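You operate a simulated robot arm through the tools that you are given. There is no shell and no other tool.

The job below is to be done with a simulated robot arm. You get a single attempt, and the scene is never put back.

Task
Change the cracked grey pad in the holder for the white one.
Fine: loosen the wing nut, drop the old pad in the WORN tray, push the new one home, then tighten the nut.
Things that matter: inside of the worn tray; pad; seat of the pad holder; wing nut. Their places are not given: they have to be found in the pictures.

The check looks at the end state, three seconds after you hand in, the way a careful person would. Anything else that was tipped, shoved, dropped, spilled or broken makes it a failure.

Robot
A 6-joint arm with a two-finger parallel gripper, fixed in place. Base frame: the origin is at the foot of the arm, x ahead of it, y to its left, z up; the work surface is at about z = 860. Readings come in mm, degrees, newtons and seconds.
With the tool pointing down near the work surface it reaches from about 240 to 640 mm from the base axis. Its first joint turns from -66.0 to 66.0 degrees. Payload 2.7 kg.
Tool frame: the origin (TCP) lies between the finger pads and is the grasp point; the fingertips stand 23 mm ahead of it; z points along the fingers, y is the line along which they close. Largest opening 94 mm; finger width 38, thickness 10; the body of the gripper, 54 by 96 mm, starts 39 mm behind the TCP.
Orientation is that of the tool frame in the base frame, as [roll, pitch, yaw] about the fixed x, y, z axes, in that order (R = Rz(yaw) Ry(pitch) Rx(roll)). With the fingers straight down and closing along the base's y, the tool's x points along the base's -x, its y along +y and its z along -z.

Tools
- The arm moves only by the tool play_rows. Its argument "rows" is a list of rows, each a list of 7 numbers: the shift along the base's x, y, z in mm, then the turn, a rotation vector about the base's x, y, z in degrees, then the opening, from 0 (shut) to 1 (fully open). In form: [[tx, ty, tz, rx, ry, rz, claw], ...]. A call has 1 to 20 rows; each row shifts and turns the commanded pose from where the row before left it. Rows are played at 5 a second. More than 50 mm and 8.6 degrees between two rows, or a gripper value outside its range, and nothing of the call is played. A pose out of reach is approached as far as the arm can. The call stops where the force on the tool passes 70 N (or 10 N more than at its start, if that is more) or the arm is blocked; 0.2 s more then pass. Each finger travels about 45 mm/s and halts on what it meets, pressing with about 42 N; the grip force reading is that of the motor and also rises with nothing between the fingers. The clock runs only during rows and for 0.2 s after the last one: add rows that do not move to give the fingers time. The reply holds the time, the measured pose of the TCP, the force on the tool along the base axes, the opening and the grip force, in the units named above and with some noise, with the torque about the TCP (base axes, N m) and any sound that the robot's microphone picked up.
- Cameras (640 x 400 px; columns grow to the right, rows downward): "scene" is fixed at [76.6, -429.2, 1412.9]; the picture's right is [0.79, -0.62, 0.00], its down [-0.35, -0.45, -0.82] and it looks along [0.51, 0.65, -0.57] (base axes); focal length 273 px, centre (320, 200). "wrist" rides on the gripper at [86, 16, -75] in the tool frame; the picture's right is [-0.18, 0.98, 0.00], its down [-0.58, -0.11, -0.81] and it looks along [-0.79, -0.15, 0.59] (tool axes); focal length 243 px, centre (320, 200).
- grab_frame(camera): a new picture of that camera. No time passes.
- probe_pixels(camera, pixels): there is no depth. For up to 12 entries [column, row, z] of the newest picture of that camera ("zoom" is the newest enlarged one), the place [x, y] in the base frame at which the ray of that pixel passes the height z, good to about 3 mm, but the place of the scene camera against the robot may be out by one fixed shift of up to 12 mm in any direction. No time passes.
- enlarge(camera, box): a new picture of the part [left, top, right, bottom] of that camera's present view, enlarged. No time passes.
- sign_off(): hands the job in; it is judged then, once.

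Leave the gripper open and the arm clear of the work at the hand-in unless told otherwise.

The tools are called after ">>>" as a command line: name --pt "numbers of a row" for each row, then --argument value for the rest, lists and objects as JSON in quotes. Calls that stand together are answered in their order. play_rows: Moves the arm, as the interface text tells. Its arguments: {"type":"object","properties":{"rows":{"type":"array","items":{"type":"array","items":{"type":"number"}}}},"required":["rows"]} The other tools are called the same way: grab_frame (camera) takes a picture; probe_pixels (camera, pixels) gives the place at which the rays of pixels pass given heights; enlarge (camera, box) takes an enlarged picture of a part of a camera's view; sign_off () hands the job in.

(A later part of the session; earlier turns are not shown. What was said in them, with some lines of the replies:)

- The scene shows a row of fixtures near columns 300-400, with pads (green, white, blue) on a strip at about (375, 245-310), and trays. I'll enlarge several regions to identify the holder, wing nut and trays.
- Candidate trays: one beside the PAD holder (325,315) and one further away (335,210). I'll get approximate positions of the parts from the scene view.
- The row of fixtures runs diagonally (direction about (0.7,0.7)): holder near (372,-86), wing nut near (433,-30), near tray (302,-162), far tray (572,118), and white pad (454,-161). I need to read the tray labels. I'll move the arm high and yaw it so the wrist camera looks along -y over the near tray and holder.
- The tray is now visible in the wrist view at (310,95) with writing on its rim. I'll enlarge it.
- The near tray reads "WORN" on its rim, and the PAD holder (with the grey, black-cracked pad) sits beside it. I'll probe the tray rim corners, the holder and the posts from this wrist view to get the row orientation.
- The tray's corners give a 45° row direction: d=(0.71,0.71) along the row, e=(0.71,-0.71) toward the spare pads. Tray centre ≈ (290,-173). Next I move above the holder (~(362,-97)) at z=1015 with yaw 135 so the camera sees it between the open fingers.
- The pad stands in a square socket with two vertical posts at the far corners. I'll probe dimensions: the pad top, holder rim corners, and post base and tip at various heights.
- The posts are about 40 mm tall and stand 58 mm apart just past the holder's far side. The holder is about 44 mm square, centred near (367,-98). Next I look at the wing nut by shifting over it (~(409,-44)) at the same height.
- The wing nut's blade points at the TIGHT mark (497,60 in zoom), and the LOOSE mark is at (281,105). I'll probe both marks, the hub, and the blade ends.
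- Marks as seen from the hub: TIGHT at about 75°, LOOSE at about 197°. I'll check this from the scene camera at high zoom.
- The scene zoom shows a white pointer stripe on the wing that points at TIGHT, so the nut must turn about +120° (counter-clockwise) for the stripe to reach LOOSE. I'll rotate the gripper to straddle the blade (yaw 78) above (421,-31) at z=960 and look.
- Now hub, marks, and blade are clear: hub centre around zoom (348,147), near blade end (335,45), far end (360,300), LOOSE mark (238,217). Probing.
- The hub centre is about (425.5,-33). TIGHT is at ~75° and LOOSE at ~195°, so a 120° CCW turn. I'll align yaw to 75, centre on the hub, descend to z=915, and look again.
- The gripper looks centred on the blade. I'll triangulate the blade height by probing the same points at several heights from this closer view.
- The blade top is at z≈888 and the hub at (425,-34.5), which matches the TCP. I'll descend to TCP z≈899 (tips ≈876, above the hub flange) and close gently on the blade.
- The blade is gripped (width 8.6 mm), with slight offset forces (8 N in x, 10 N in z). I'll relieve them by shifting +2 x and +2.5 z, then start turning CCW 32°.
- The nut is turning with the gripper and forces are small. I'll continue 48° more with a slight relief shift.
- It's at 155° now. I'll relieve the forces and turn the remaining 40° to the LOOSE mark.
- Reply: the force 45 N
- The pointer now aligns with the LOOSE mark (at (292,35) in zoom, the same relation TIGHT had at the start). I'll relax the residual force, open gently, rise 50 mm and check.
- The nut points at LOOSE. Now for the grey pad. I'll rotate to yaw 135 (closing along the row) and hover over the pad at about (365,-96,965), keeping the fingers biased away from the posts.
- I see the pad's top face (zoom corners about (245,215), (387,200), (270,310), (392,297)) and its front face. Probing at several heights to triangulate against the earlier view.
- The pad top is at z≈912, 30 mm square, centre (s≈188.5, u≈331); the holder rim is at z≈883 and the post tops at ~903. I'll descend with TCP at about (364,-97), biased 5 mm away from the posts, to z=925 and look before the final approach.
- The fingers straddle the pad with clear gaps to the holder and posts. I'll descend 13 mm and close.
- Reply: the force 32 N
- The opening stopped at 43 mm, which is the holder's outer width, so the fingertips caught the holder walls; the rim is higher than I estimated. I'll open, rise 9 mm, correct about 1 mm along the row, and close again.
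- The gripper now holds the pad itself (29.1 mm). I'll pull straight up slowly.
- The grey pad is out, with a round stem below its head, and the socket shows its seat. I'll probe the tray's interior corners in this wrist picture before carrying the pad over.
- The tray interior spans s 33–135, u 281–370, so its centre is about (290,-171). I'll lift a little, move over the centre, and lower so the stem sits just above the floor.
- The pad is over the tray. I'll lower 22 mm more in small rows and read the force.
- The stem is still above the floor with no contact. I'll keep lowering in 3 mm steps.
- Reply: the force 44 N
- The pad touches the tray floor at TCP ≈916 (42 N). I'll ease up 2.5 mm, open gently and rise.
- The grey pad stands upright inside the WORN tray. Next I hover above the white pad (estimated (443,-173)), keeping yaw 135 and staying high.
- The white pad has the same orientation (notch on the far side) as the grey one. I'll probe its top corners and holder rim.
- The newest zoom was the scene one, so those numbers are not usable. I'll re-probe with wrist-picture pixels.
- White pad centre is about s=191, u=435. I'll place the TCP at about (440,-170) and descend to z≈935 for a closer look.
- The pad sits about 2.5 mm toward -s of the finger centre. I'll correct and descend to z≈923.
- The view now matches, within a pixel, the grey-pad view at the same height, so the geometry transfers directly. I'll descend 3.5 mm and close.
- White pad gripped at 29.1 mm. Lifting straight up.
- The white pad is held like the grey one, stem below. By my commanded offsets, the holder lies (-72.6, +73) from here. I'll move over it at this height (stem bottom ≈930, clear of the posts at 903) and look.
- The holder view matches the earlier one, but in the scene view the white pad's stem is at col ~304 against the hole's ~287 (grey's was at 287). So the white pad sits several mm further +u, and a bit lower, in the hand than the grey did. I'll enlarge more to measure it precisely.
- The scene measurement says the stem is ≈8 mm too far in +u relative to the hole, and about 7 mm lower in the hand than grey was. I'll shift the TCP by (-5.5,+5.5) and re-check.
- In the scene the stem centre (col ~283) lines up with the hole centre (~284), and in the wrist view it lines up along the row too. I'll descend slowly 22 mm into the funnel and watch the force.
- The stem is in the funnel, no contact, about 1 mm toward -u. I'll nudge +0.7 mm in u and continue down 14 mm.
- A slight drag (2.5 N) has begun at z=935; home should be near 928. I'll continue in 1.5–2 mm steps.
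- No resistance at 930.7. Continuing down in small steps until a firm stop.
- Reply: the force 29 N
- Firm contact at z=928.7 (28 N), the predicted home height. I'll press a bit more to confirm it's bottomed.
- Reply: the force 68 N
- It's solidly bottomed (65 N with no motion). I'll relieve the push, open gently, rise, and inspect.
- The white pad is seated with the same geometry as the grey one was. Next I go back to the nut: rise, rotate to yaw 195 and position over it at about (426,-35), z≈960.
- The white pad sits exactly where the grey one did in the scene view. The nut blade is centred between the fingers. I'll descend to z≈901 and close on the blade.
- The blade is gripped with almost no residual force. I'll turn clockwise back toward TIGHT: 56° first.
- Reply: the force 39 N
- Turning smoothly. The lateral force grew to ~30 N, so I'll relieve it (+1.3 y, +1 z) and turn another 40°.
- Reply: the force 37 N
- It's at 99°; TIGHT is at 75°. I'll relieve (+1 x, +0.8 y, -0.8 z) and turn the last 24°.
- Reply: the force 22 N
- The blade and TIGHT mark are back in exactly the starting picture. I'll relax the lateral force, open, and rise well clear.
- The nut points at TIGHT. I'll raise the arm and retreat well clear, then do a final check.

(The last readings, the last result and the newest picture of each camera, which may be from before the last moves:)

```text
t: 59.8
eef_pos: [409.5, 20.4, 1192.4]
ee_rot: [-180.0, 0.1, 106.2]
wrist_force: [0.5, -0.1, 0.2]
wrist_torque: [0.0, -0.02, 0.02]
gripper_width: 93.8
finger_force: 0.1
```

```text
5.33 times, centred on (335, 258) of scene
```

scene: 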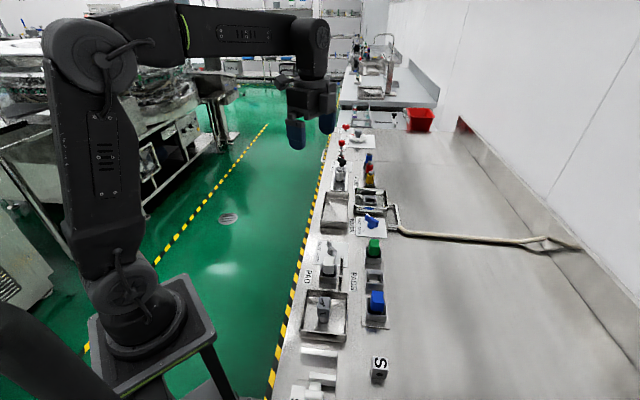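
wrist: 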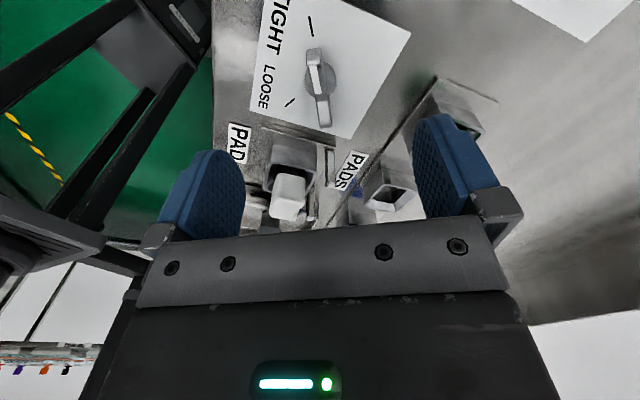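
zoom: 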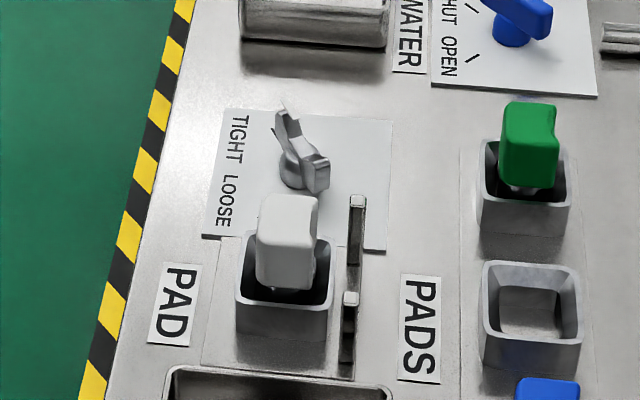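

The final check looks right. The white pad is seated in the holder at the same position and height as the old one. The grey pad is standing in the WORN tray and the nut points at TIGHT. Everything else is undisturbed, and the arm is clear with the gripper open. Handing in.

>>> sign_off

```text
The job is handed in.
```

I swapped the pads and handed the job in. I don't have the result of the check.

- **Wing nut:** turned about 120° to LOOSE for the swap, then back so its pointer lines up with the TIGHT mark exactly as at the start. I felt no hard stop at TIGHT, so I set it by the mark.
- **Old pad:** the cracked grey pad is standing upright inside the WORN tray.
- **New pad:** the white pad is in the holder at the same position and height as the old one. I pressed it down to about 65 N and it did not move any further.
- **Holder contact:** on the first try for the grey pad, the fingers closed on the holder's walls instead. I opened, went higher and tried again, and the holder showed no change in the pictures.
- **Everything else:** the green and blue pads, the holder posts and the other fixtures near the holder look undisturbed in the last pictures. The arm is raised clear with the gripper open.
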